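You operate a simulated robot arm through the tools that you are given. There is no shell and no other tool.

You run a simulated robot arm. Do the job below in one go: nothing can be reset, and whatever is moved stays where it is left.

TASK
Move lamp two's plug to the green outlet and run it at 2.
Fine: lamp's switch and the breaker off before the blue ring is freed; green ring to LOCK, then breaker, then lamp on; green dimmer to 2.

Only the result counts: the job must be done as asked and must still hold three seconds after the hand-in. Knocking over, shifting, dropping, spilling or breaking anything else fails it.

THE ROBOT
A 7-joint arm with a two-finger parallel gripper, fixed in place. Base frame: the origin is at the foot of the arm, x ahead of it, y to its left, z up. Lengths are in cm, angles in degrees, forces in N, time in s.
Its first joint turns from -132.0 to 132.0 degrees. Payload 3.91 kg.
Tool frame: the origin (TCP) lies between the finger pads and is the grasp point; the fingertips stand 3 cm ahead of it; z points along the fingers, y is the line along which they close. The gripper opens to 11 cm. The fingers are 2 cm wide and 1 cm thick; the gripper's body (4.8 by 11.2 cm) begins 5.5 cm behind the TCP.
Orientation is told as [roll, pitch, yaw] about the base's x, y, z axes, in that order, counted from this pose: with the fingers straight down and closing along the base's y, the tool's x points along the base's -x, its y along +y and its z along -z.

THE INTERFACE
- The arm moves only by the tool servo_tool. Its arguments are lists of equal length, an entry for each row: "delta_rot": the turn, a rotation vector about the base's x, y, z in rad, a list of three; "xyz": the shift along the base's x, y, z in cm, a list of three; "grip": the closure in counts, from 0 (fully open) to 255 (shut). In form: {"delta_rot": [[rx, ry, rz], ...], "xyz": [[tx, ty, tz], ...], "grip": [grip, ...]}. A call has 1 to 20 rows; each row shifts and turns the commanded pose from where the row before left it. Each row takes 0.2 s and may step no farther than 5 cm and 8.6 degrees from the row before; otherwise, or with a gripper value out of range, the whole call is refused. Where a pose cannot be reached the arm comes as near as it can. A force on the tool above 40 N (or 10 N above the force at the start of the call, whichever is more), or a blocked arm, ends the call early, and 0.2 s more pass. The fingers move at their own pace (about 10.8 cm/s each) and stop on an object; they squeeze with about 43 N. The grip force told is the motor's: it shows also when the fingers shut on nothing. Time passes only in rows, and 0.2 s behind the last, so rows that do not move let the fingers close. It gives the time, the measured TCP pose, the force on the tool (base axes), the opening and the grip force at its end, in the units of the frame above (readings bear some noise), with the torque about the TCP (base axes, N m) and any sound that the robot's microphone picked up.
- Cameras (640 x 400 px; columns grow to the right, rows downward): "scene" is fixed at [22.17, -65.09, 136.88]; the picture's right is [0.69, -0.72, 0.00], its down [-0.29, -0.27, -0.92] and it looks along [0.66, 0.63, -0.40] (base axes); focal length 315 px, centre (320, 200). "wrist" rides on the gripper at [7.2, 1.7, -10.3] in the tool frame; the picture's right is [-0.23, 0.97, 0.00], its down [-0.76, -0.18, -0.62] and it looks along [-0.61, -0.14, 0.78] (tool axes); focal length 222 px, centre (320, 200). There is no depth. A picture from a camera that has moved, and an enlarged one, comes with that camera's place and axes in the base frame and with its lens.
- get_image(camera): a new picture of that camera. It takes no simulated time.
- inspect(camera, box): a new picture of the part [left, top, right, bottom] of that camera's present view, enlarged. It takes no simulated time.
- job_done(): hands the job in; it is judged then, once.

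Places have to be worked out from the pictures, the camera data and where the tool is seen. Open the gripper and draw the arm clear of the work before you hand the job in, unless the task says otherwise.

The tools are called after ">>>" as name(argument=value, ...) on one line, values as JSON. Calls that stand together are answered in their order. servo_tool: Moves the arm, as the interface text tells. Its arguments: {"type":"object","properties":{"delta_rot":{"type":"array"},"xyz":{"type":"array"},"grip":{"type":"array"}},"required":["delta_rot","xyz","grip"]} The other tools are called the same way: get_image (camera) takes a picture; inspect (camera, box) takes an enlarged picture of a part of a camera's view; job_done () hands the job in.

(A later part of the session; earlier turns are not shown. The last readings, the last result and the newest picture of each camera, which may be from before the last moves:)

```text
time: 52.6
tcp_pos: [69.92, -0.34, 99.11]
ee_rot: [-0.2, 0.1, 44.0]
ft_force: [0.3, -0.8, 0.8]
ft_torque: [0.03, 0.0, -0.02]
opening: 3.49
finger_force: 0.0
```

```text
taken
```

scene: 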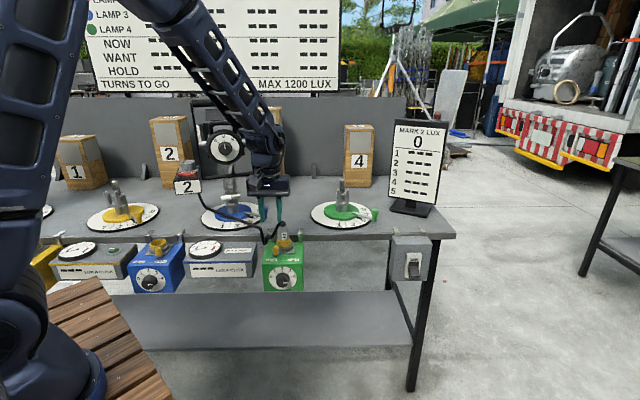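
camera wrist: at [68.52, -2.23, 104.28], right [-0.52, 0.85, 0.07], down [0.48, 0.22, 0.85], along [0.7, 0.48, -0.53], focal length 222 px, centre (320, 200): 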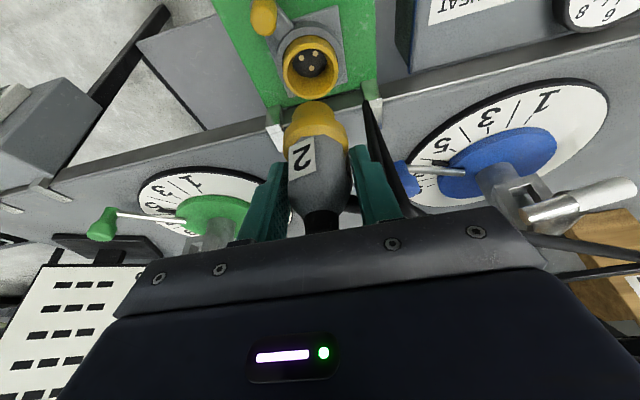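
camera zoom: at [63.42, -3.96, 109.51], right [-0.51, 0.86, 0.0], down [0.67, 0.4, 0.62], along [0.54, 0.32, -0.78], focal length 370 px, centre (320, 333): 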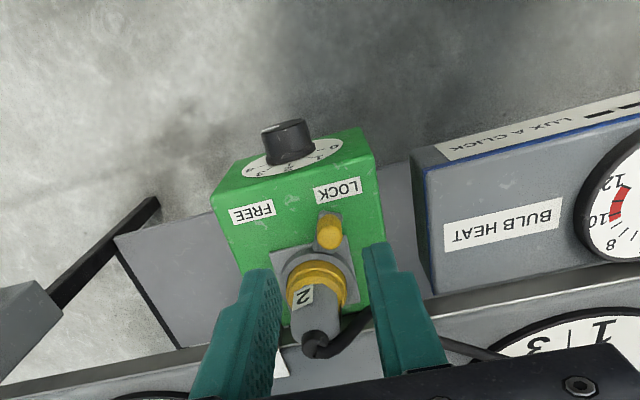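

Green ring is at LOCK and the plug is seated. While power is still off I set the dimmer: its knob end is at ≈(69.9, -3.5, 75.6), in line with the plug. I swing the tool to horizontal at a standoff in front of it.

>>> servo_tool(delta_rot=[[0, 0, 0.02], [0.101, -0.101, 0], [0.101, -0.101, 0], [0.101, -0.101, 0], [0.101, -0.101, 0], [0.101, -0.101, 0], [0.101, -0.101, 0], [0.101, -0.101, 0], [0.101, -0.101, 0], [0.101, -0.101, 0], [0.101, -0.101, 0], [0.101, -0.101, 0], [0, 0, 0]], xyz=[[-0.7, -0.9, 1], [-0.7, -0.9, 0], [-0.7, -0.9, 0], [-0.6, -0.8, 0], [-0.5, -0.7, -1], [-0.5, -0.7, -1], [-0.5, -0.6, -1], [0, -0.5, -1.5], [0, -0.5, -1.5], [0, -0.5, -1.5], [0, -0.4, -2], [0, 0, -2], [0, 0, 0]], grip=[174, 174, 174, 150, 120, 100, 100, 100, 100, 100, 100, 100, 100])

>>> get_image(camera="scene")

>>> get_image(camera="wrist")

```text
time: 55.4
tcp_pos: [65.66, -7.65, 88.5]
ee_rot: [-156.8, -90.0, -158.4]
ft_force: [-0.8, 0.6, 0.0]
ft_torque: [0.02, 0.03, -0.01]
opening: 6.68
finger_force: 0.1
```

```text
taken
```

scene: 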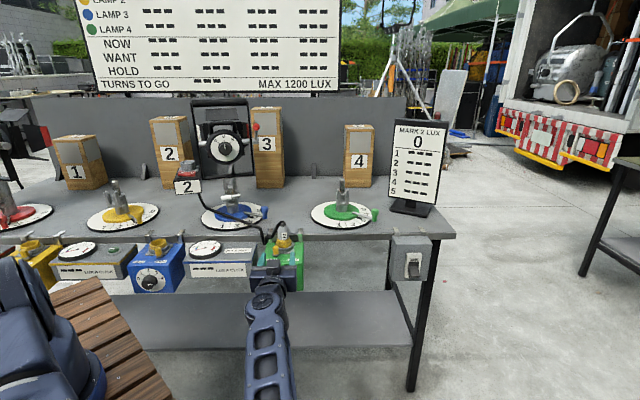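

```text
taken
camera wrist: at [57.03, -13.54, 81.32], right [-0.69, 0.69, 0.23], down [-0.32, -0.57, 0.76], along [0.65, 0.45, 0.61], focal length 222 px, centre (320, 200)
```

wrist: 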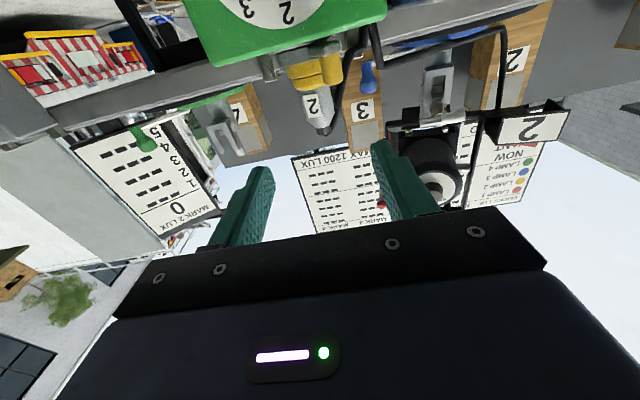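

The tool is horizontal facing the bench. I lower it toward the dimmer's height (z≈75.5) still at standoff.

>>> servo_tool(delta_rot=[[0, 0, 0], [0, 0, 0], [0, 0, 0], [0, 0, 0], [0, 0, 0], [0, 0, 0]], xyz=[[0, 0, -2.6], [0, 0, -2.6], [0, 0, -2.6], [0, 0, -2.6], [0, 0, -2.6], [0, 0, 0]], grip=[100, 100, 100, 100, 100, 100])

>>> get_image(camera="scene")

>>> get_image(camera="wrist")

```text
time: 56.8
tcp_pos: [65.54, -7.54, 75.26]
ee_rot: [-124.3, -90.0, 169.1]
ft_force: [-0.4, -0.5, 0.1]
ft_torque: [0.01, 0.0, -0.01]
opening: 6.66
finger_force: 0.1
```

```text
taken
```

scene: 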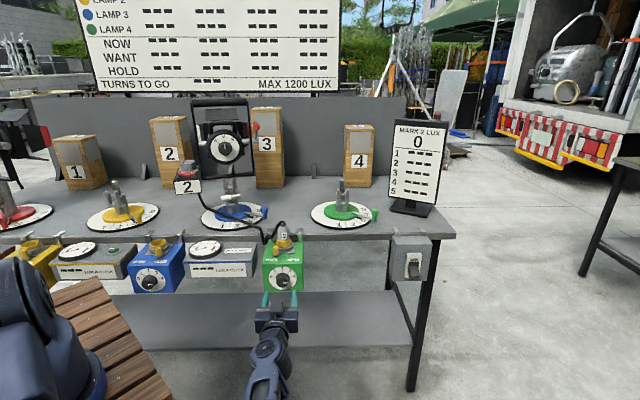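

```text
taken
camera wrist: at [57.03, -13.64, 68.18], right [-0.69, 0.69, 0.23], down [-0.32, -0.57, 0.76], along [0.65, 0.45, 0.61], focal length 222 px, centre (320, 200)
```

wrist: 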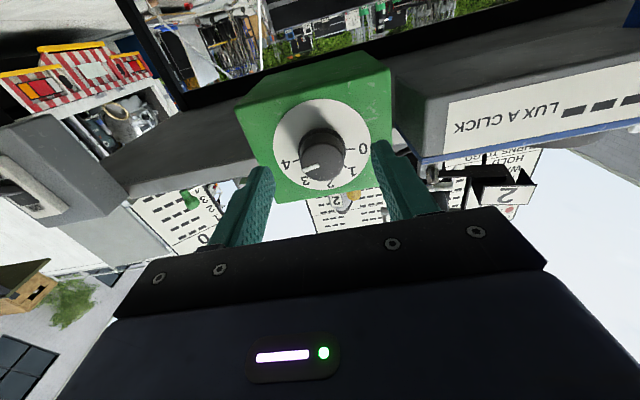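

>>> inspect(camera="wrist", box=[220, 40, 420, 240])

>>> inspect(camera="scene", box=[245, 235, 325, 335])

```text
2.00 times, centred on (320, 140) of wrist
camera zoom: at [57.03, -13.64, 68.18], right [-0.69, 0.69, 0.23], down [-0.32, -0.57, 0.76], along [0.65, 0.45, 0.61], focal length 444 px, centre (320, 320)
```

zoom: 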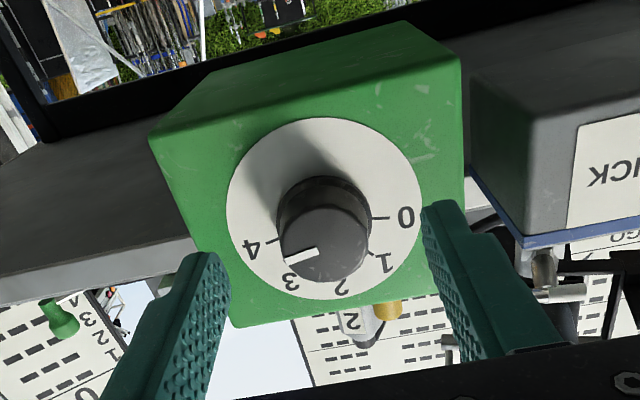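

```text
4.00 times, centred on (285, 285) of scene
camera zoom: at [22.17, -65.09, 136.88], right [0.69, -0.72, 0.0], down [-0.29, -0.27, -0.92], along [0.66, 0.63, -0.4], focal length 1258 px, centre (460, -140)
```

zoom: 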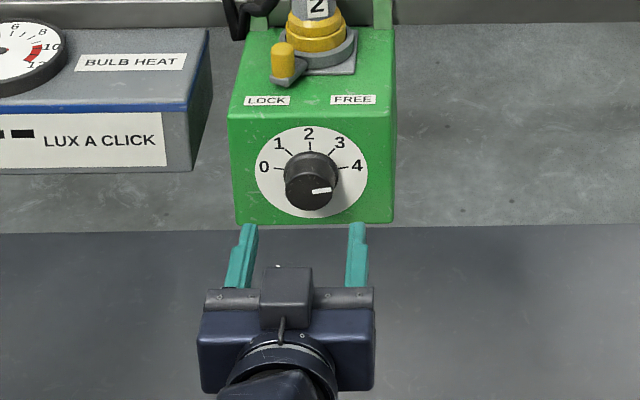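

Refined knob axis: along-bench b≈51.95, z≈76.4, end at depth ≈46, plate at ≈48.7. Scale steps look like ~40°, so 4→2 is about 80° counter-clockwise; I first pre-rotate the tool +40° and align it with the knob axis.

>>> servo_tool(delta_rot=[[0.0987, 0.0987, 0], [0.0987, 0.0987, 0], [0.0987, 0.0987, 0], [0.0987, 0.0987, 0], [0.0987, 0.0987, 0], [0, 0, 0]], xyz=[[0.1, -0.1, 0.6], [0.1, -0.1, 0.55], [0, 0, 0], [0, 0, 0], [0, 0, 0], [0, 0, 0]], grip=[100, 100, 100, 100, 100, 100])

>>> inspect(camera="wrist", box=[220, 40, 420, 240])

>>> inspect(camera="scene", box=[245, 235, 325, 335])

```text
time: 58.2
tcp_pos: [65.94, -7.94, 76.52]
ee_rot: [90.0, -49.9, -45.0]
ft_force: [-0.1, 0.9, 0.2]
ft_torque: [0.0, 0.03, 0.01]
opening: 6.69
finger_force: 0.1
```

```text
2.00 times, centred on (320, 140) of wrist
camera zoom: at [54.26, -10.84, 72.28], right [-0.42, 0.43, 0.8], down [0.0, -0.88, 0.47], along [0.91, 0.2, 0.37], focal length 444 px, centre (320, 320)
```

zoom: 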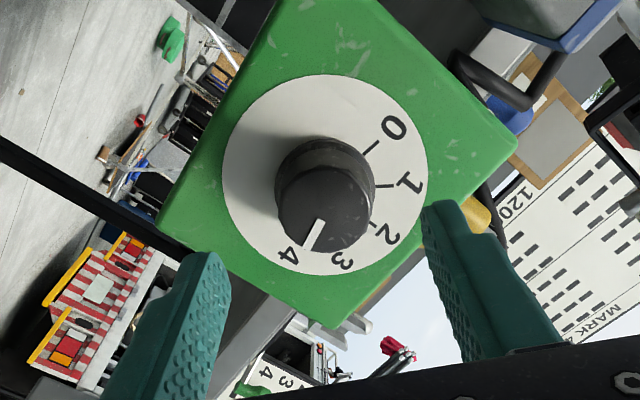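

```text
4.00 times, centred on (285, 285) of scene
camera zoom: at [22.17, -65.09, 136.88], right [0.69, -0.72, 0.0], down [-0.29, -0.27, -0.92], along [0.66, 0.63, -0.4], focal length 1258 px, centre (460, -140)
```

zoom: 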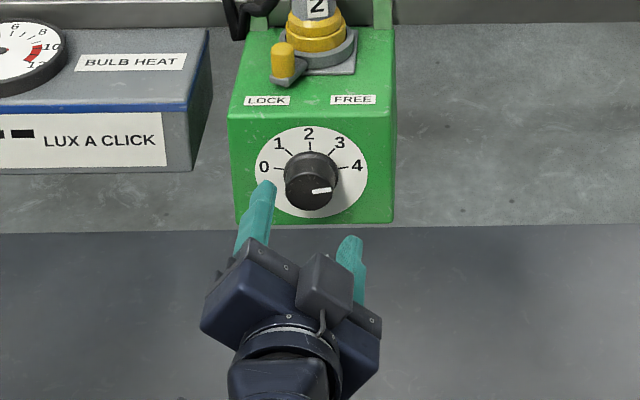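

The tool axis is about 0.35 cm right of the knob axis and level with it. I correct this and advance so the fingertips overlap the knob by ~1.8 cm, then close.

>>> servo_tool(delta_rot=[[0, 0, 0], [0, 0, 0], [0, 0, 0], [0, 0, 0]], xyz=[[-0.25, 0.25, 0], [1.35, 1.35, 0], [1.34, 1.34, 0], [0, 0, 0]], grip=[100, 100, 100, 100])

>>> inspect(camera="wrist", box=[220, 40, 420, 240])

>>> inspect(camera="scene", box=[245, 235, 325, 335])

```text
time: 59.2
tcp_pos: [68.18, -5.01, 76.56]
ee_rot: [89.9, -49.9, -45.2]
ft_force: [-0.2, -0.3, 0.2]
ft_torque: [0.03, 0.02, -0.02]
opening: 6.7
finger_force: 0.2
```

```text
2.00 times, centred on (320, 140) of wrist
camera zoom: at [56.56, -7.85, 72.23], right [-0.42, 0.43, 0.8], down [0.0, -0.88, 0.47], along [0.91, 0.2, 0.37], focal length 444 px, centre (320, 320)
```

zoom: 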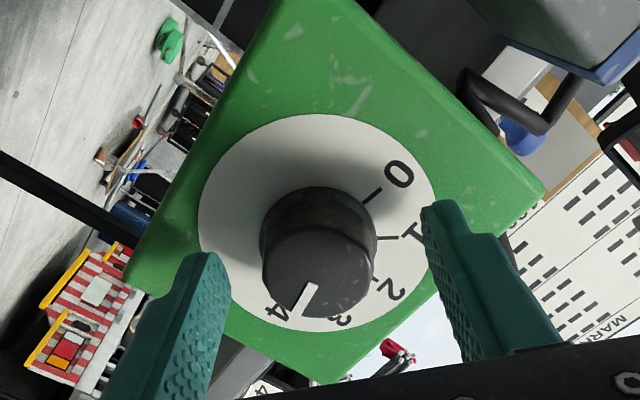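

```text
4.00 times, centred on (285, 285) of scene
camera zoom: at [22.17, -65.09, 136.88], right [0.69, -0.72, 0.0], down [-0.29, -0.27, -0.92], along [0.66, 0.63, -0.4], focal length 1258 px, centre (460, -140)
```

zoom: 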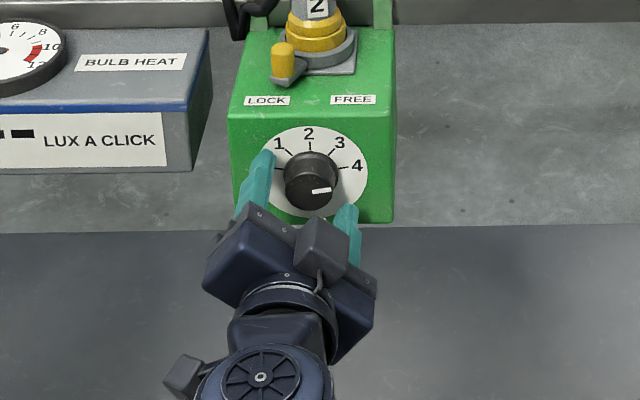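

The knob end is centred on the tool axis (319,272 vs predicted 320,273). I close on the knob.

>>> servo_tool(delta_rot=[[0, 0, 0], [0, 0, 0], [0, 0, 0]], xyz=[[0, 0, 0], [0, 0, 0], [0, 0, 0]], grip=[160, 255, 255])

>>> inspect(camera="wrist", box=[220, 40, 420, 240])

```text
time: 60.0
tcp_pos: [68.15, -4.97, 76.33]
ee_rot: [89.9, -49.9, -45.1]
ft_force: [15.3, -4.7, -7.6]
ft_torque: [-0.1, 0.19, -0.64]
opening: 3.58
finger_force: 45.0
```

```text
2.00 times, centred on (320, 140) of wrist
camera zoom: at [56.63, -7.92, 72.17], right [-0.42, 0.43, 0.8], down [0.0, -0.88, 0.47], along [0.91, 0.2, 0.37], focal length 444 px, centre (320, 320)
```

zoom: 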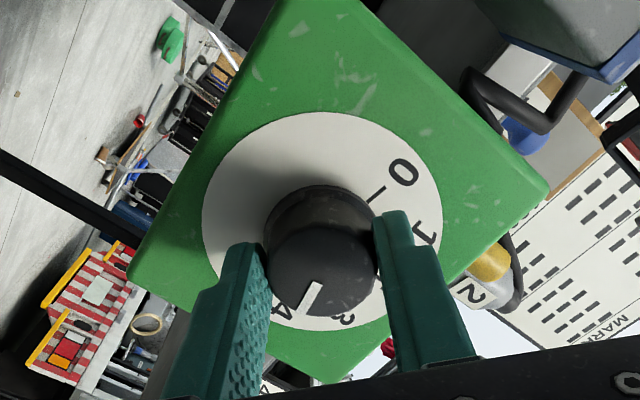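

Gripped at 3.58 cm with a small side load (≈16 N). I ease 0.1 cm toward it and turn counter-clockwise 40°, then look.

>>> servo_tool(delta_rot=[[0, 0, 0], [-0.0987, -0.0987, 0], [-0.0987, -0.0987, 0], [-0.0987, -0.0987, 0], [-0.0987, -0.0987, 0], [-0.0987, -0.0987, 0], [0, 0, 0]], xyz=[[0.08, -0.06, -0.06], [0, 0, 0], [0, 0, 0], [0, 0, 0], [0, 0, 0], [0, 0, 0], [0, 0, 0]], grip=[255, 255, 255, 255, 255, 255, 255])

>>> inspect(camera="wrist", box=[220, 40, 420, 240])

>>> inspect(camera="scene", box=[245, 235, 325, 335])

```text
time: 60.8
tcp_pos: [68.25, -5.04, 76.53]
ee_rot: [89.5, -61.6, -44.7]
ft_force: [-0.1, -3.8, -2.4]
ft_torque: [-0.34, 0.3, 0.27]
opening: 3.59
finger_force: 44.6
stopped in row 3: the force on the tool passed its limit at 42 N (the readings are from after the stop); the commanded pose is now the measured one
```

```text
2.00 times, centred on (320, 140) of wrist
camera zoom: at [57.39, -8.71, 71.05], right [-0.53, 0.53, 0.66], down [-0.07, -0.81, 0.59], along [0.85, 0.26, 0.46], focal length 444 px, centre (320, 320)
```

zoom: 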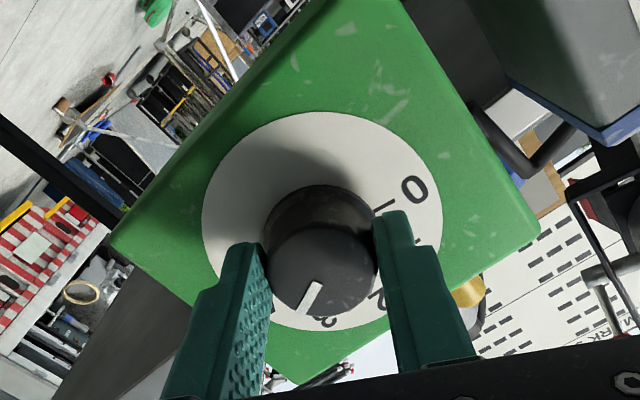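

```text
4.00 times, centred on (285, 285) of scene
camera zoom: at [22.17, -65.09, 136.88], right [0.69, -0.72, 0.0], down [-0.29, -0.27, -0.92], along [0.66, 0.63, -0.4], focal length 1258 px, centre (460, -140)
```

zoom: 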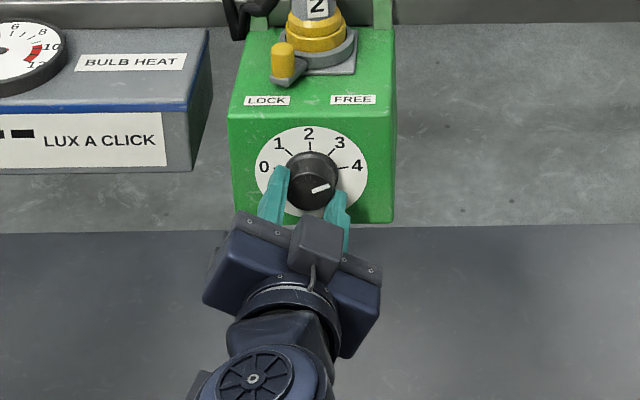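

The knob turned ~12° with the hand before a force peak stopped the call; the load is small now. I continue in smaller turning steps.

>>> servo_tool(delta_rot=[[-0.04, -0.04, 0], [-0.04, -0.04, 0], [-0.04, -0.04, 0], [-0.04, -0.04, 0], [-0.04, -0.04, 0], [-0.04, -0.04, 0], [-0.04, -0.04, 0]], xyz=[[0, 0, 0], [0, 0, 0], [0, 0, 0], [0, 0, 0], [0, 0, 0], [0, 0, 0], [0, 0, 0]], grip=[255, 255, 255, 255, 255, 255, 255])

>>> inspect(camera="wrist", box=[220, 40, 420, 240])

>>> inspect(camera="scene", box=[245, 235, 325, 335])

```text
time: 62.4
tcp_pos: [68.33, -5.04, 76.4]
ee_rot: [88.7, -84.4, -43.9]
ft_force: [18.4, -2.2, -4.1]
ft_torque: [-0.56, 0.59, -0.28]
opening: 3.62
finger_force: 45.0
```

```text
2.00 times, centred on (320, 140) of wrist
camera zoom: at [59.24, -10.56, 69.52], right [-0.67, 0.67, 0.32], down [-0.26, -0.62, 0.74], along [0.7, 0.41, 0.59], focal length 444 px, centre (320, 320)
```

zoom: 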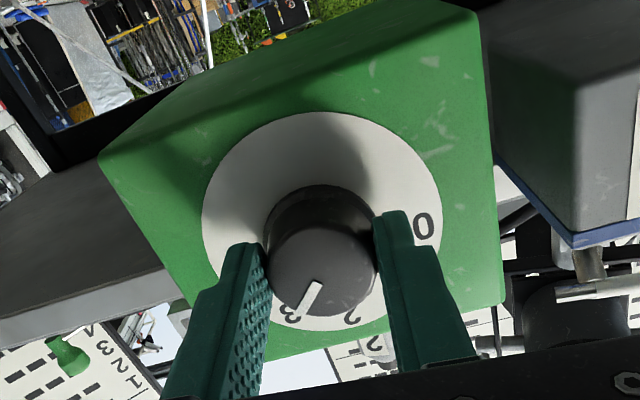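

```text
4.00 times, centred on (285, 285) of scene
camera zoom: at [22.17, -65.09, 136.88], right [0.69, -0.72, 0.0], down [-0.29, -0.27, -0.92], along [0.66, 0.63, -0.4], focal length 1258 px, centre (460, -140)
```

zoom: 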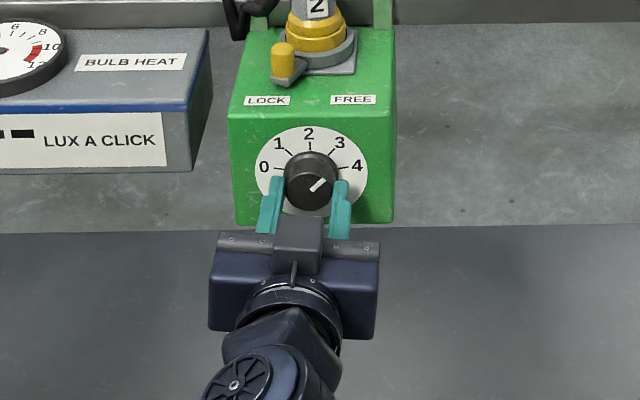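

The knob follows without slip: 34.5° turned, pointer just short of 3. I relieve the side load slightly and turn about 36° more.

>>> servo_tool(delta_rot=[[-0.04, -0.04, 0], [-0.04, -0.04, 0], [-0.04, -0.04, 0], [-0.04, -0.04, 0], [-0.04, -0.04, 0], [-0.04, -0.04, 0], [-0.04, -0.04, 0], [-0.04, -0.04, 0], [-0.04, -0.04, 0], [-0.04, -0.04, 0], [-0.04, -0.04, 0], [0, 0, 0]], xyz=[[0.1, -0.02, 0], [0, 0, 0], [0, 0, 0], [0, 0, 0], [0, 0, 0], [0, 0, 0], [0, 0, 0], [0, 0, 0], [0, 0, 0], [0, 0, 0], [0, 0, 0], [0, 0, 0]], grip=[255, 255, 255, 255, 255, 255, 255, 255, 255, 255, 255, 255])

>>> inspect(camera="wrist", box=[220, 40, 420, 240])

>>> inspect(camera="scene", box=[255, 245, 315, 315])

```text
time: 63.0
tcp_pos: [68.28, -5.22, 76.4]
ee_rot: [44.4, -89.7, 0.4]
ft_force: [-8.3, -8.5, -0.5]
ft_torque: [-0.3, 0.29, 0.06]
opening: 3.6
finger_force: 44.9
stopped in row 2: the force on the tool passed its limit at 43 N (the readings are from after the stop); the commanded pose is now the measured one
```

```text
2.00 times, centred on (320, 140) of wrist
camera zoom: at [59.74, -11.07, 69.35], right [-0.68, 0.69, 0.23], down [-0.31, -0.56, 0.76], along [0.66, 0.45, 0.6], focal length 444 px, centre (320, 320)
```

zoom: 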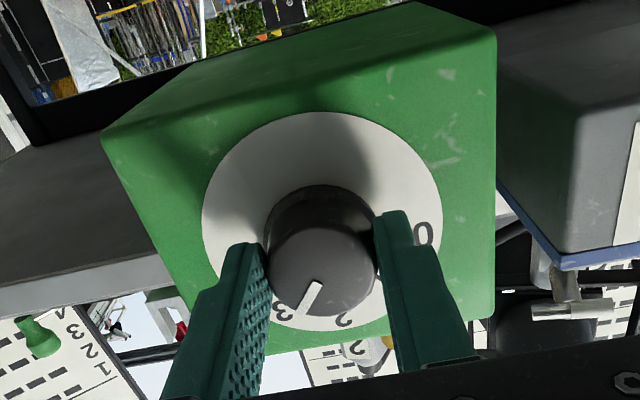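

```text
5.71 times, centred on (285, 280) of scene
camera zoom: at [22.17, -65.09, 136.88], right [0.69, -0.72, 0.0], down [-0.29, -0.27, -0.92], along [0.66, 0.63, -0.4], focal length 1798 px, centre (520, -257)
```

zoom: 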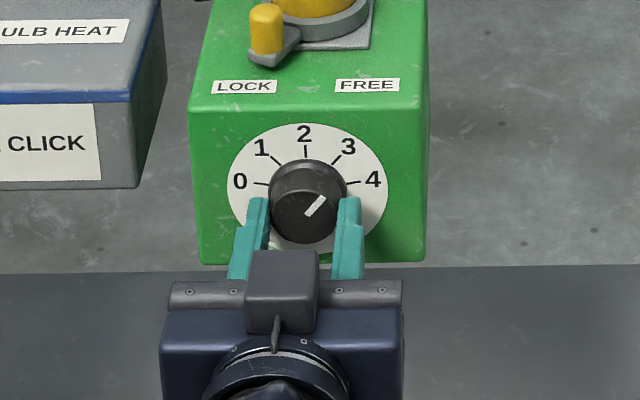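

Pointer is now at 3 (about 40° turned); a force peak, possibly a detent, stopped the call. I go on in finer steps.

>>> servo_tool(delta_rot=[[0, 0, 0], [-0.025, -0.025, 0], [-0.025, -0.025, 0], [-0.025, -0.025, 0], [-0.025, -0.025, 0], [-0.025, -0.025, 0], [-0.025, -0.025, 0], [-0.025, -0.025, 0], [-0.025, -0.025, 0], [-0.025, -0.025, 0], [-0.025, -0.025, 0]], xyz=[[-0.02, -0.02, 0], [0, 0, 0], [0, 0, 0], [0, 0, 0], [0, 0, 0], [0, 0, 0], [0, 0, 0], [0, 0, 0], [0, 0, 0], [0, 0, 0], [0, 0, 0]], grip=[255, 255, 255, 255, 255, 255, 255, 255, 255, 255, 255])

>>> inspect(camera="scene", box=[255, 245, 315, 315])

>>> inspect(camera="wrist", box=[220, 40, 420, 240])

```text
time: 65.3
tcp_pos: [68.46, -5.2, 76.47]
ee_rot: [-89.6, -70.0, 134.2]
ft_force: [13.8, -29.4, 10.1]
ft_torque: [-0.34, 0.43, -1.0]
opening: 3.59
finger_force: 45.1
```

```text
5.71 times, centred on (285, 280) of scene
camera zoom: at [22.17, -65.09, 136.88], right [0.69, -0.72, 0.0], down [-0.29, -0.27, -0.92], along [0.66, 0.63, -0.4], focal length 1798 px, centre (520, -257)
```

zoom: 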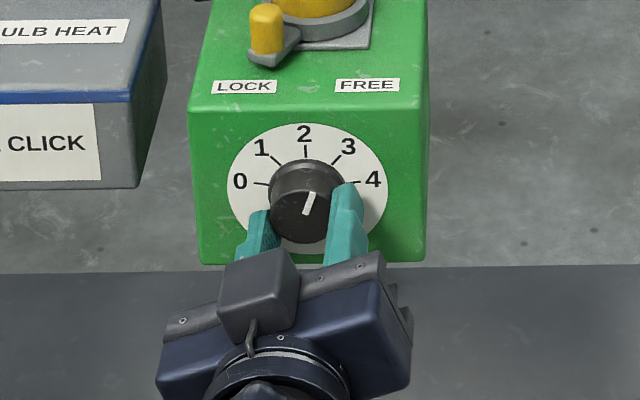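

```text
2.00 times, centred on (320, 140) of wrist
camera zoom: at [61.62, -12.97, 69.2], right [-0.7, 0.71, -0.12], down [-0.51, -0.37, 0.78], along [0.51, 0.6, 0.62], focal length 444 px, centre (320, 320)
```

zoom: 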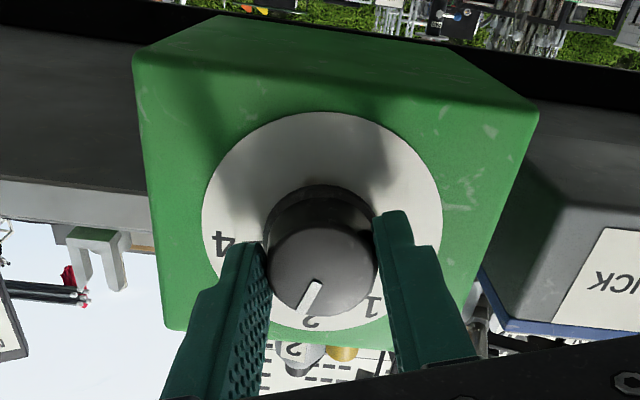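

60° turned, ~20° left; there is ~30 N side load along the bench. I relieve it by shifting 0.17 cm that way and keep turning finely.

>>> servo_tool(delta_rot=[[0, 0, 0], [0, 0, 0], [-0.025, -0.025, 0], [-0.025, -0.025, 0], [-0.025, -0.025, 0], [-0.025, -0.025, 0], [-0.025, -0.025, 0], [0, 0, 0]], xyz=[[0.06, -0.08, 0.03], [0.04, -0.08, 0.03], [0, 0, 0], [0, 0, 0], [0, 0, 0], [0, 0, 0], [0, 0, 0], [0, 0, 0]], grip=[255, 255, 255, 255, 255, 255, 255, 255])

>>> inspect(camera="scene", box=[255, 245, 315, 315])

>>> inspect(camera="wrist", box=[220, 40, 420, 240])

```text
time: 67.2
tcp_pos: [68.56, -5.34, 76.52]
ee_rot: [-90.0, -60.0, 134.7]
ft_force: [12.7, 7.6, 0.4]
ft_torque: [0.09, -0.09, 0.09]
opening: 3.6
finger_force: 45.0
```

```text
5.71 times, centred on (285, 280) of scene
camera zoom: at [22.17, -65.09, 136.88], right [0.69, -0.72, 0.0], down [-0.29, -0.27, -0.92], along [0.66, 0.63, -0.4], focal length 1798 px, centre (520, -257)
```

zoom: 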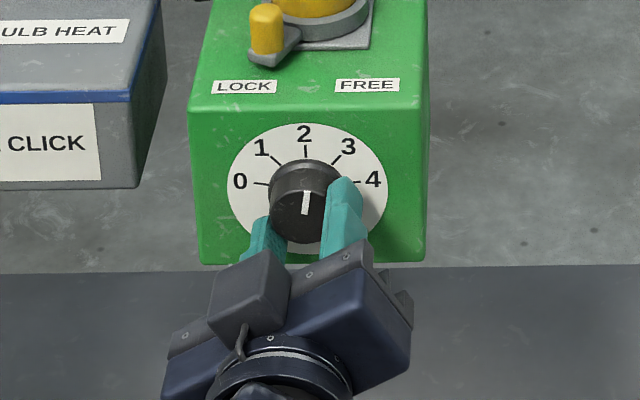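

```text
2.00 times, centred on (320, 140) of wrist
camera zoom: at [62.6, -13.94, 69.48], right [-0.67, 0.68, -0.29], down [-0.6, -0.28, 0.75], along [0.43, 0.68, 0.59], focal length 444 px, centre (320, 320)
```

zoom: 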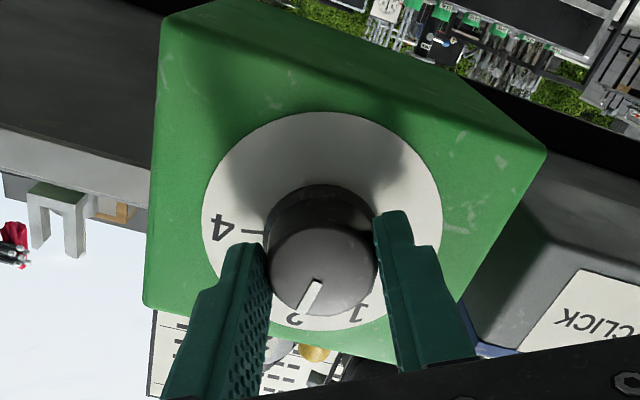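

Pointer is ~8–10° short of 2. I turn the last 10° gently.

>>> servo_tool(delta_rot=[[0, 0, 0], [-0.025, -0.025, 0], [-0.025, -0.025, 0], [-0.025, -0.025, 0], [-0.025, -0.025, 0], [-0.024, -0.024, 0], [0, 0, 0]], xyz=[[0, 0, 0], [0, 0, 0], [0, 0, 0], [0, 0, 0], [0, 0, 0], [0, 0, 0], [0, 0, 0]], grip=[255, 255, 255, 255, 255, 255, 255])

>>> inspect(camera="scene", box=[265, 255, 305, 300])

>>> inspect(camera="wrist", box=[270, 80, 370, 220])

```text
time: 68.8
tcp_pos: [68.52, -5.25, 76.49]
ee_rot: [-90.0, -49.8, 134.7]
ft_force: [17.4, 22.2, -0.2]
ft_torque: [0.09, -0.07, 0.26]
opening: 3.57
finger_force: 45.3
```

```text
8.89 times, centred on (285, 278) of scene
camera zoom: at [22.17, -65.09, 136.88], right [0.69, -0.72, 0.0], down [-0.29, -0.27, -0.92], along [0.66, 0.63, -0.4], focal length 2796 px, centre (631, -489)
```

zoom: 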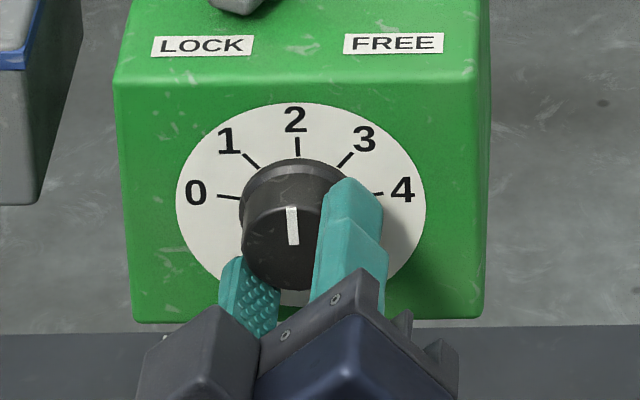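

```text
2.86 times, centred on (320, 150) of wrist
camera zoom: at [63.46, -14.83, 69.98], right [-0.63, 0.63, -0.45], down [-0.69, -0.19, 0.7], along [0.36, 0.75, 0.55], focal length 635 px, centre (320, 343)
```

zoom: 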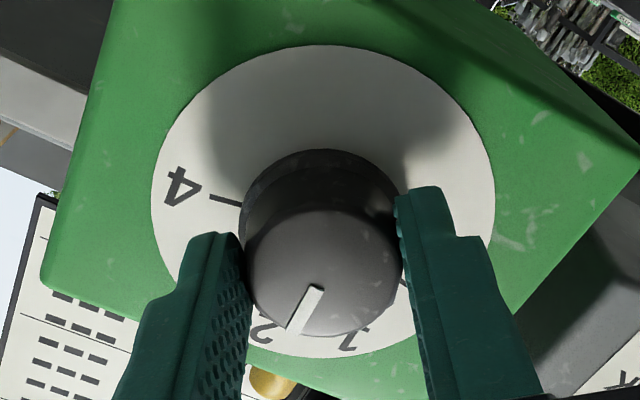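

The pointer is now parallel with the "2" tick, after the expected 80°. I relieve the axial load slightly and open the fingers.

>>> servo_tool(delta_rot=[[0, 0, 0], [0, 0, 0], [0, 0, 0], [0, 0, 0], [0, 0, 0]], xyz=[[0.06, 0.07, 0], [0, 0, 0], [0, 0, 0], [0, 0, 0], [0, 0, 0]], grip=[255, 200, 150, 100, 100])

>>> inspect(camera="scene", box=[265, 255, 305, 300])

>>> inspect(camera="wrist", box=[220, 40, 420, 240])

```text
time: 70.0
tcp_pos: [68.52, -5.31, 76.59]
ee_rot: [-90.0, -49.8, 134.7]
ft_force: [-0.3, 0.2, -0.9]
ft_torque: [-0.01, 0.01, -0.01]
opening: 6.69
finger_force: 0.1
```

```text
8.89 times, centred on (285, 278) of scene
camera zoom: at [22.17, -65.09, 136.88], right [0.69, -0.72, 0.0], down [-0.29, -0.27, -0.92], along [0.66, 0.63, -0.4], focal length 2796 px, centre (631, -489)
```

zoom: 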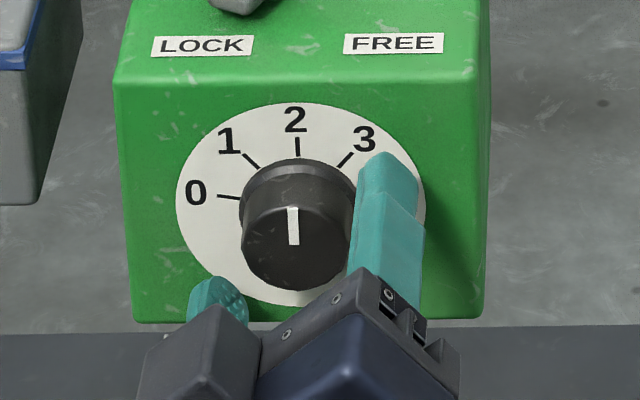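

```text
2.00 times, centred on (320, 140) of wrist
camera zoom: at [63.49, -14.84, 70.0], right [-0.63, 0.63, -0.45], down [-0.69, -0.19, 0.7], along [0.36, 0.75, 0.56], focal length 444 px, centre (320, 320)
```

zoom: 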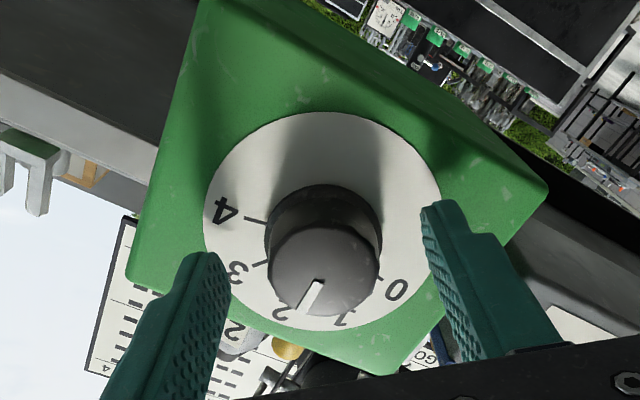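

Released; the pointer stays. I enlarge to check how exactly it points at 2.

>>> inspect(camera="wrist", box=[290, 140, 350, 210])

>>> inspect(camera="scene", box=[274, 258, 296, 286])

>>> inspect(camera="scene", box=[250, 225, 320, 300])

```text
5.71 times, centred on (320, 175) of wrist
camera zoom: at [63.49, -14.84, 70.0], right [-0.63, 0.63, -0.45], down [-0.69, -0.19, 0.7], along [0.36, 0.75, 0.56], focal length 1269 px, centre (320, 343)
```

zoom: 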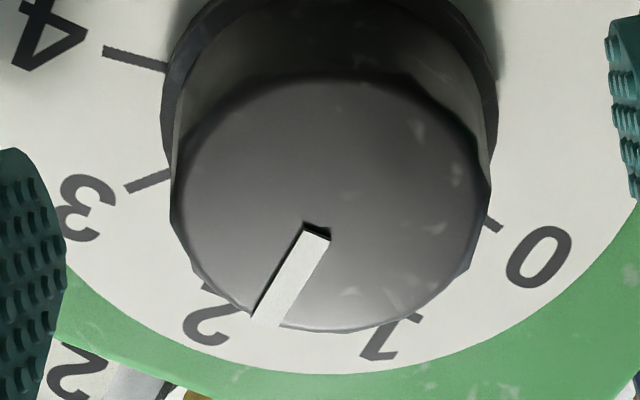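

```text
14.29 times, centred on (285, 272) of scene
camera zoom: at [22.17, -65.09, 136.88], right [0.69, -0.72, 0.0], down [-0.29, -0.27, -0.92], along [0.66, 0.63, -0.4], focal length 4494 px, centre (820, -829)
```

zoom: 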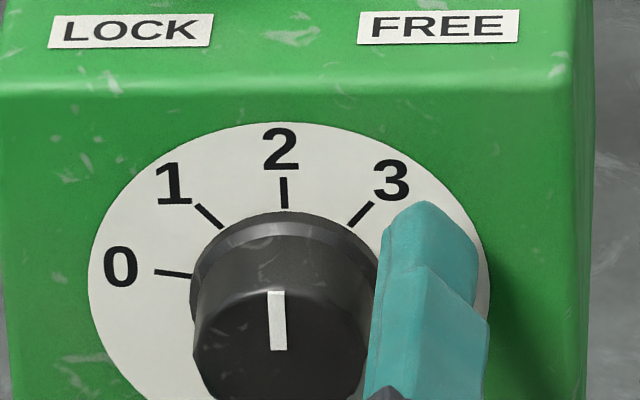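

```text
5.33 times, centred on (285, 262) of scene
camera zoom: at [22.17, -65.09, 136.88], right [0.69, -0.72, 0.0], down [-0.29, -0.27, -0.92], along [0.66, 0.63, -0.4], focal length 1678 px, centre (507, -133)
```

zoom: 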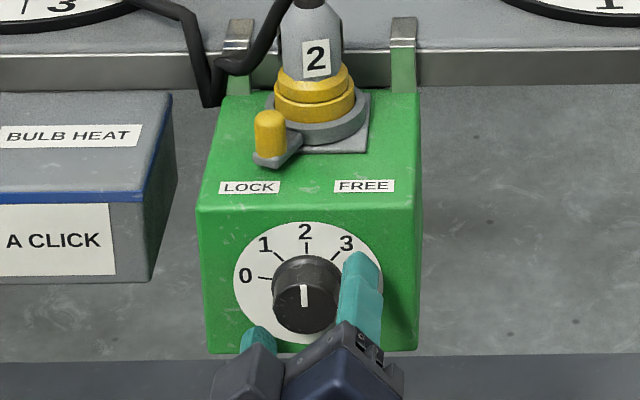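

Pointer matches the 2 tick in both views (3.9° vs 3.8° lean in scene; 31.6° vs 31.3° in wrist). Dimmer is set; I back straight out, undo the roll, and raise.

>>> servo_tool(delta_rot=[[0, 0, 0], [0, 0, 0], [0, 0, 0], [0.0987, 0.0987, 0], [0.0987, 0.0987, 0], [0.0987, 0.0987, 0], [0.0987, 0.0987, 0], [0.0987, 0.0987, 0], [0, 0, 0], [0, 0, 0], [0, 0, 0], [0, 0, 0]], xyz=[[-1, -1, 0], [-1.5, -1.5, 0], [-1.2, -1.2, 0], [0, 0, 0], [0, 0, 0], [0, 0, 0], [0, 0, 0], [0, 0, 0], [0, 0, 3], [0, 0, 3.5], [0, 0, 3.5], [0, 0, 3.5]], grip=[100, 100, 100, 100, 100, 100, 100, 150, 200, 255, 255, 255])

>>> get_image(camera="scene")

```text
time: 72.5
tcp_pos: [64.81, -9.15, 90.02]
ee_rot: [-25.3, -89.8, 70.0]
ft_force: [0.8, 0.9, -0.4]
ft_torque: [-0.01, 0.0, 0.01]
opening: 0.0
finger_force: 37.8
```

```text
taken
```

scene: 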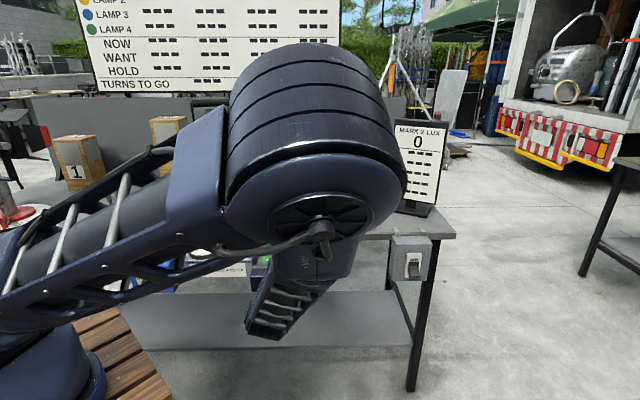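

Tool is clear of the green box. Now the breaker: lever end at OFF is near (103.7, -30.1, 74.8). I swing to yaw ≈15°, tilt ≈80° and move to a standoff in front of and below the lever with closed fingers.

>>> servo_tool(delta_rot=[[0, 0, -0.131], [0, 0, -0.131], [0, 0, -0.131], [0, 0, -0.131], [-0.0226, 0.0843, 0], [-0.0226, 0.0843, 0], [0, 0, 0], [0, 0, 0], [0, 0, 0], [0, 0, 0]], xyz=[[2, -2.9, 0], [3.5, -2.5, 0], [3.5, -2.5, 0], [3.5, -2.5, 0], [3.5, -2.5, 0], [3.5, -2.4, 0], [3.5, -2.4, 0], [3.5, -2.4, 0], [2.5, -1.2, -2], [0, 0, 0]], grip=[255, 255, 255, 255, 255, 255, 255, 255, 255, 255])

>>> get_image(camera="scene")

>>> get_image(camera="wrist")

```text
time: 74.8
tcp_pos: [93.56, -30.44, 88.26]
ee_rot: [-1.1, -79.8, 15.7]
ft_force: [-0.4, 0.4, -0.6]
ft_torque: [0.01, 0.02, -0.02]
opening: 0.0
finger_force: 37.9
```

```text
taken
```

scene: 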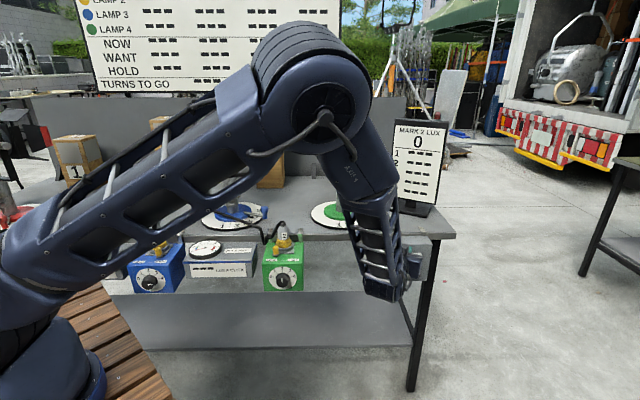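

```text
taken
camera wrist: at [81.95, -31.62, 83.1], right [-0.21, 0.95, 0.22], down [-0.42, -0.29, 0.86], along [0.88, 0.09, 0.46], focal length 222 px, centre (320, 200)
```

wrist: 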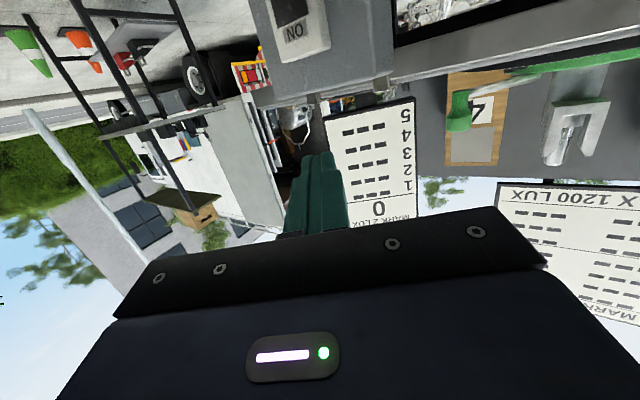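

The approach pose is good. I lower to beneath the lever's level and shift slightly right to line up.

>>> servo_tool(delta_rot=[[0, 0, 0], [0, 0, 0], [0, 0, 0], [0, 0, 0], [0, 0, 0]], xyz=[[0.35, -0.36, -3.7], [0.35, -0.36, -3.7], [0.35, -0.36, -3.8], [0.35, -0.36, -3.8], [0, 0, 0]], grip=[255, 255, 255, 255, 255])

>>> inspect(camera="wrist", box=[220, 0, 420, 220])

>>> inspect(camera="scene", box=[370, 200, 470, 300])

```text
time: 76.0
tcp_pos: [95.22, -31.52, 73.17]
ee_rot: [-1.0, -79.8, 15.9]
ft_force: [1.5, 0.3, -0.6]
ft_torque: [0.0, 0.0, 0.02]
opening: 0.02
finger_force: 38.0
```

```text
1.82 times, centred on (320, 110) of wrist
camera zoom: at [83.66, -32.79, 67.99], right [-0.21, 0.95, 0.22], down [-0.42, -0.29, 0.86], along [0.88, 0.09, 0.46], focal length 404 px, centre (320, 364)
```

zoom: 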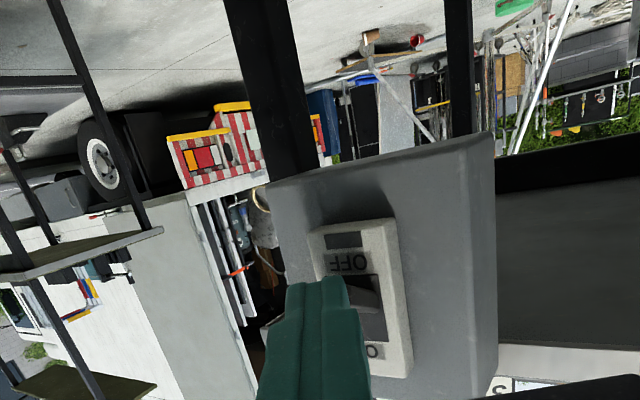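

```text
4.00 times, centred on (420, 250) of scene
camera zoom: at [22.17, -65.09, 136.88], right [0.69, -0.72, 0.0], down [-0.29, -0.27, -0.92], along [0.66, 0.63, -0.4], focal length 1258 px, centre (-80, 0)
```

zoom: 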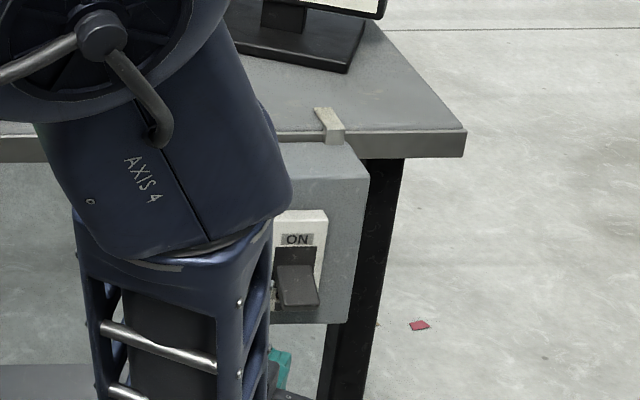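

Fingers are in front and slightly below the lever (which shows hanging at OFF in the scene view). I lower 1 cm more and advance beneath it.

>>> servo_tool(delta_rot=[[0, 0, 0], [0, 0, 0], [0, 0, 0], [0, 0, 0], [0, 0, 0], [0, 0, 0], [0, 0, 0]], xyz=[[0, 0, -1], [1.26, 0.34, 0], [1.26, 0.34, 0], [1.26, 0.34, 0], [1.26, 0.34, 0], [1.26, 0.34, 0], [0, 0, 0]], grip=[255, 255, 255, 255, 255, 255, 255])

>>> inspect(camera="wrist", box=[220, 0, 420, 220])

>>> inspect(camera="scene", box=[370, 200, 470, 300])

```text
time: 77.5
tcp_pos: [101.53, -29.88, 71.95]
ee_rot: [-1.0, -79.8, 15.8]
ft_force: [-0.2, -0.4, 0.3]
ft_torque: [0.02, -0.02, 0.02]
opening: 0.01
finger_force: 37.7
```

```text
1.82 times, centred on (320, 110) of wrist
camera zoom: at [89.91, -31.12, 66.8], right [-0.21, 0.95, 0.22], down [-0.42, -0.29, 0.86], along [0.88, 0.09, 0.46], focal length 404 px, centre (320, 364)
```

zoom: 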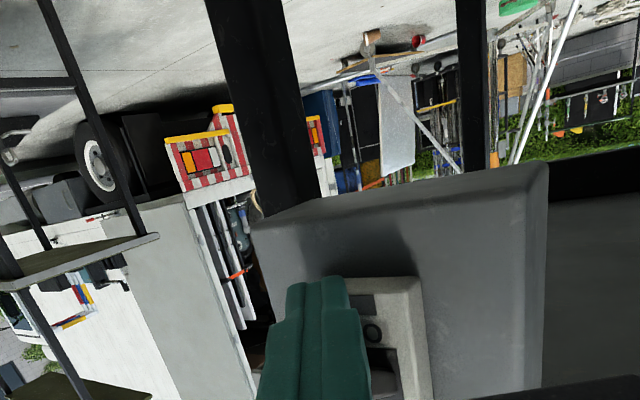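

```text
4.00 times, centred on (420, 250) of scene
camera zoom: at [22.17, -65.09, 136.88], right [0.69, -0.72, 0.0], down [-0.29, -0.27, -0.92], along [0.66, 0.63, -0.4], focal length 1258 px, centre (-80, 0)
```

zoom: 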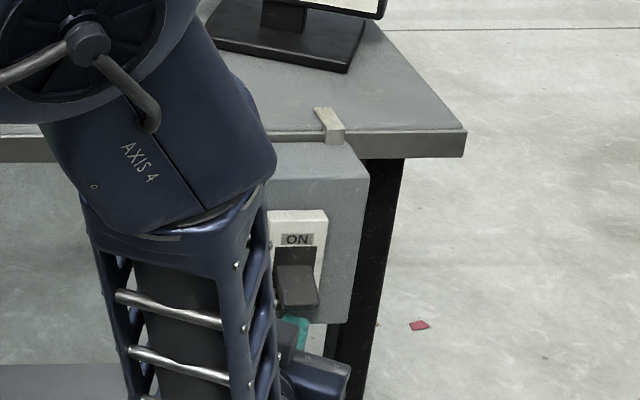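

The closed fingers are under the lever without contact. I raise steadily to flip it to ON.

>>> servo_tool(delta_rot=[[0, 0, 0], [0, 0, 0], [0, 0, 0], [0, 0, 0], [0, 0, 0], [0, 0, 0], [0, 0, 0], [0, 0, 0], [0, 0, 0]], xyz=[[0, 0, 0.6], [0, 0, 0.6], [0, 0, 0.6], [0, 0, 0.6], [0, 0, 0.6], [0, 0, 0.6], [0, 0, 0.6], [0, 0, 0.5], [0, 0, 0.4]], grip=[255, 255, 255, 255, 255, 255, 255, 255, 255])

>>> inspect(camera="wrist", box=[220, 0, 420, 220])

>>> inspect(camera="scene", box=[370, 200, 470, 300])

```text
time: 79.3
tcp_pos: [101.41, -30.12, 76.0]
ee_rot: [-0.6, -79.4, 15.2]
ft_force: [0.5, -2.0, -4.8]
ft_torque: [-0.1, 0.15, -0.08]
opening: 0.0
finger_force: 37.3
stopped in row 8: the force on the tool passed its limit at 41 N (the readings are from after the stop); the commanded pose is now the measured one
```

```text
1.82 times, centred on (320, 110) of wrist
camera zoom: at [89.75, -31.25, 70.99], right [-0.21, 0.95, 0.22], down [-0.41, -0.29, 0.86], along [0.89, 0.09, 0.45], focal length 404 px, centre (320, 364)
```

zoom: 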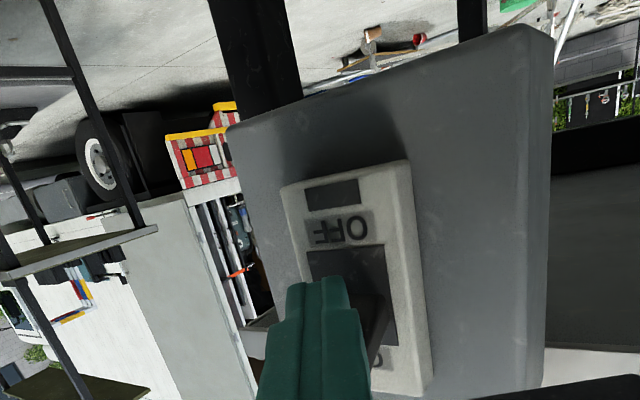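

```text
4.00 times, centred on (420, 250) of scene
camera zoom: at [22.17, -65.09, 136.88], right [0.69, -0.72, 0.0], down [-0.29, -0.27, -0.92], along [0.66, 0.63, -0.4], focal length 1258 px, centre (-80, 0)
```

zoom: 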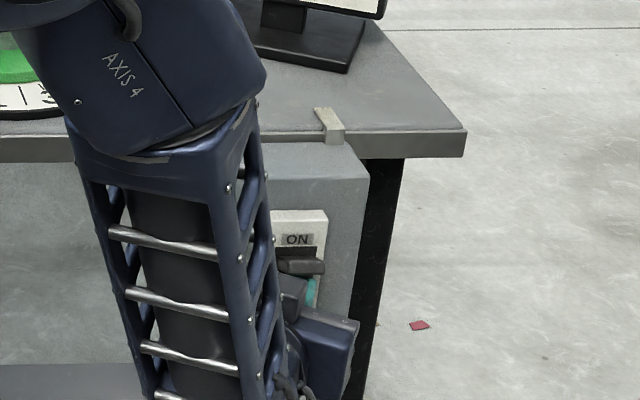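

The lever is up at ON against its stop. I drop 0.5 cm, back out, and look at it.

>>> servo_tool(delta_rot=[[0, 0, 0], [0, 0, 0], [0, 0, 0], [0, 0, 0], [0, 0, 0], [0, 0, 0], [0, 0, 0]], xyz=[[0, 0, -0.8], [-1.5, -0.6, -0.3], [-3, -1.5, 0], [-3, -1.5, 0], [-3, -1.5, 1], [-2, 0, 3], [0, 0, 0]], grip=[255, 255, 255, 255, 255, 255, 255])

>>> inspect(camera="wrist", box=[220, 0, 420, 220])

>>> inspect(camera="scene", box=[370, 200, 470, 300])

>>> get_image(camera="scene")

```text
time: 80.9
tcp_pos: [89.02, -35.14, 78.98]
ee_rot: [-0.6, -79.4, 15.3]
ft_force: [0.5, -0.6, -1.2]
ft_torque: [0.0, 0.02, 0.02]
opening: 0.0
finger_force: 37.7
```

```text
1.82 times, centred on (320, 110) of wrist
camera zoom: at [77.38, -36.26, 73.92], right [-0.21, 0.95, 0.22], down [-0.41, -0.29, 0.86], along [0.89, 0.09, 0.45], focal length 404 px, centre (320, 364)
```

zoom: 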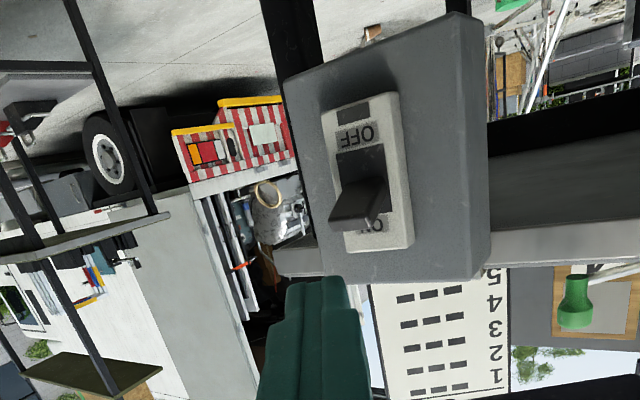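

```text
4.00 times, centred on (420, 250) of scene
camera zoom: at [22.17, -65.09, 136.88], right [0.69, -0.72, 0.0], down [-0.29, -0.27, -0.92], along [0.66, 0.63, -0.4], focal length 1258 px, centre (-80, 0)
```

zoom: 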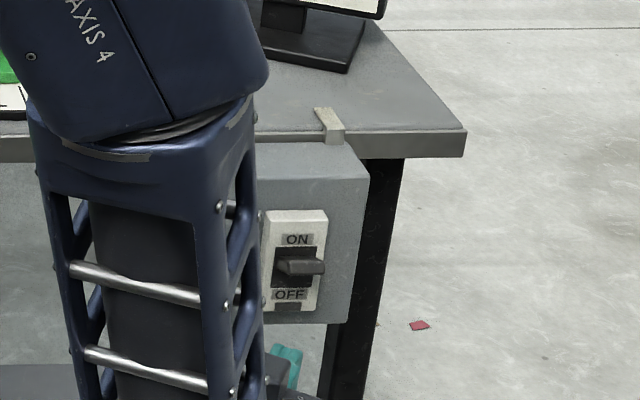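

```text
taken
```

scene: 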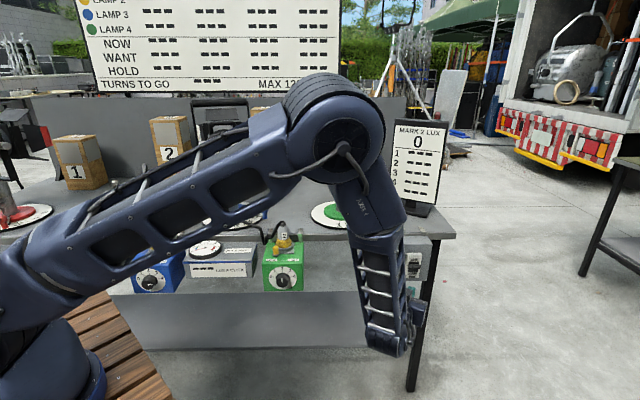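

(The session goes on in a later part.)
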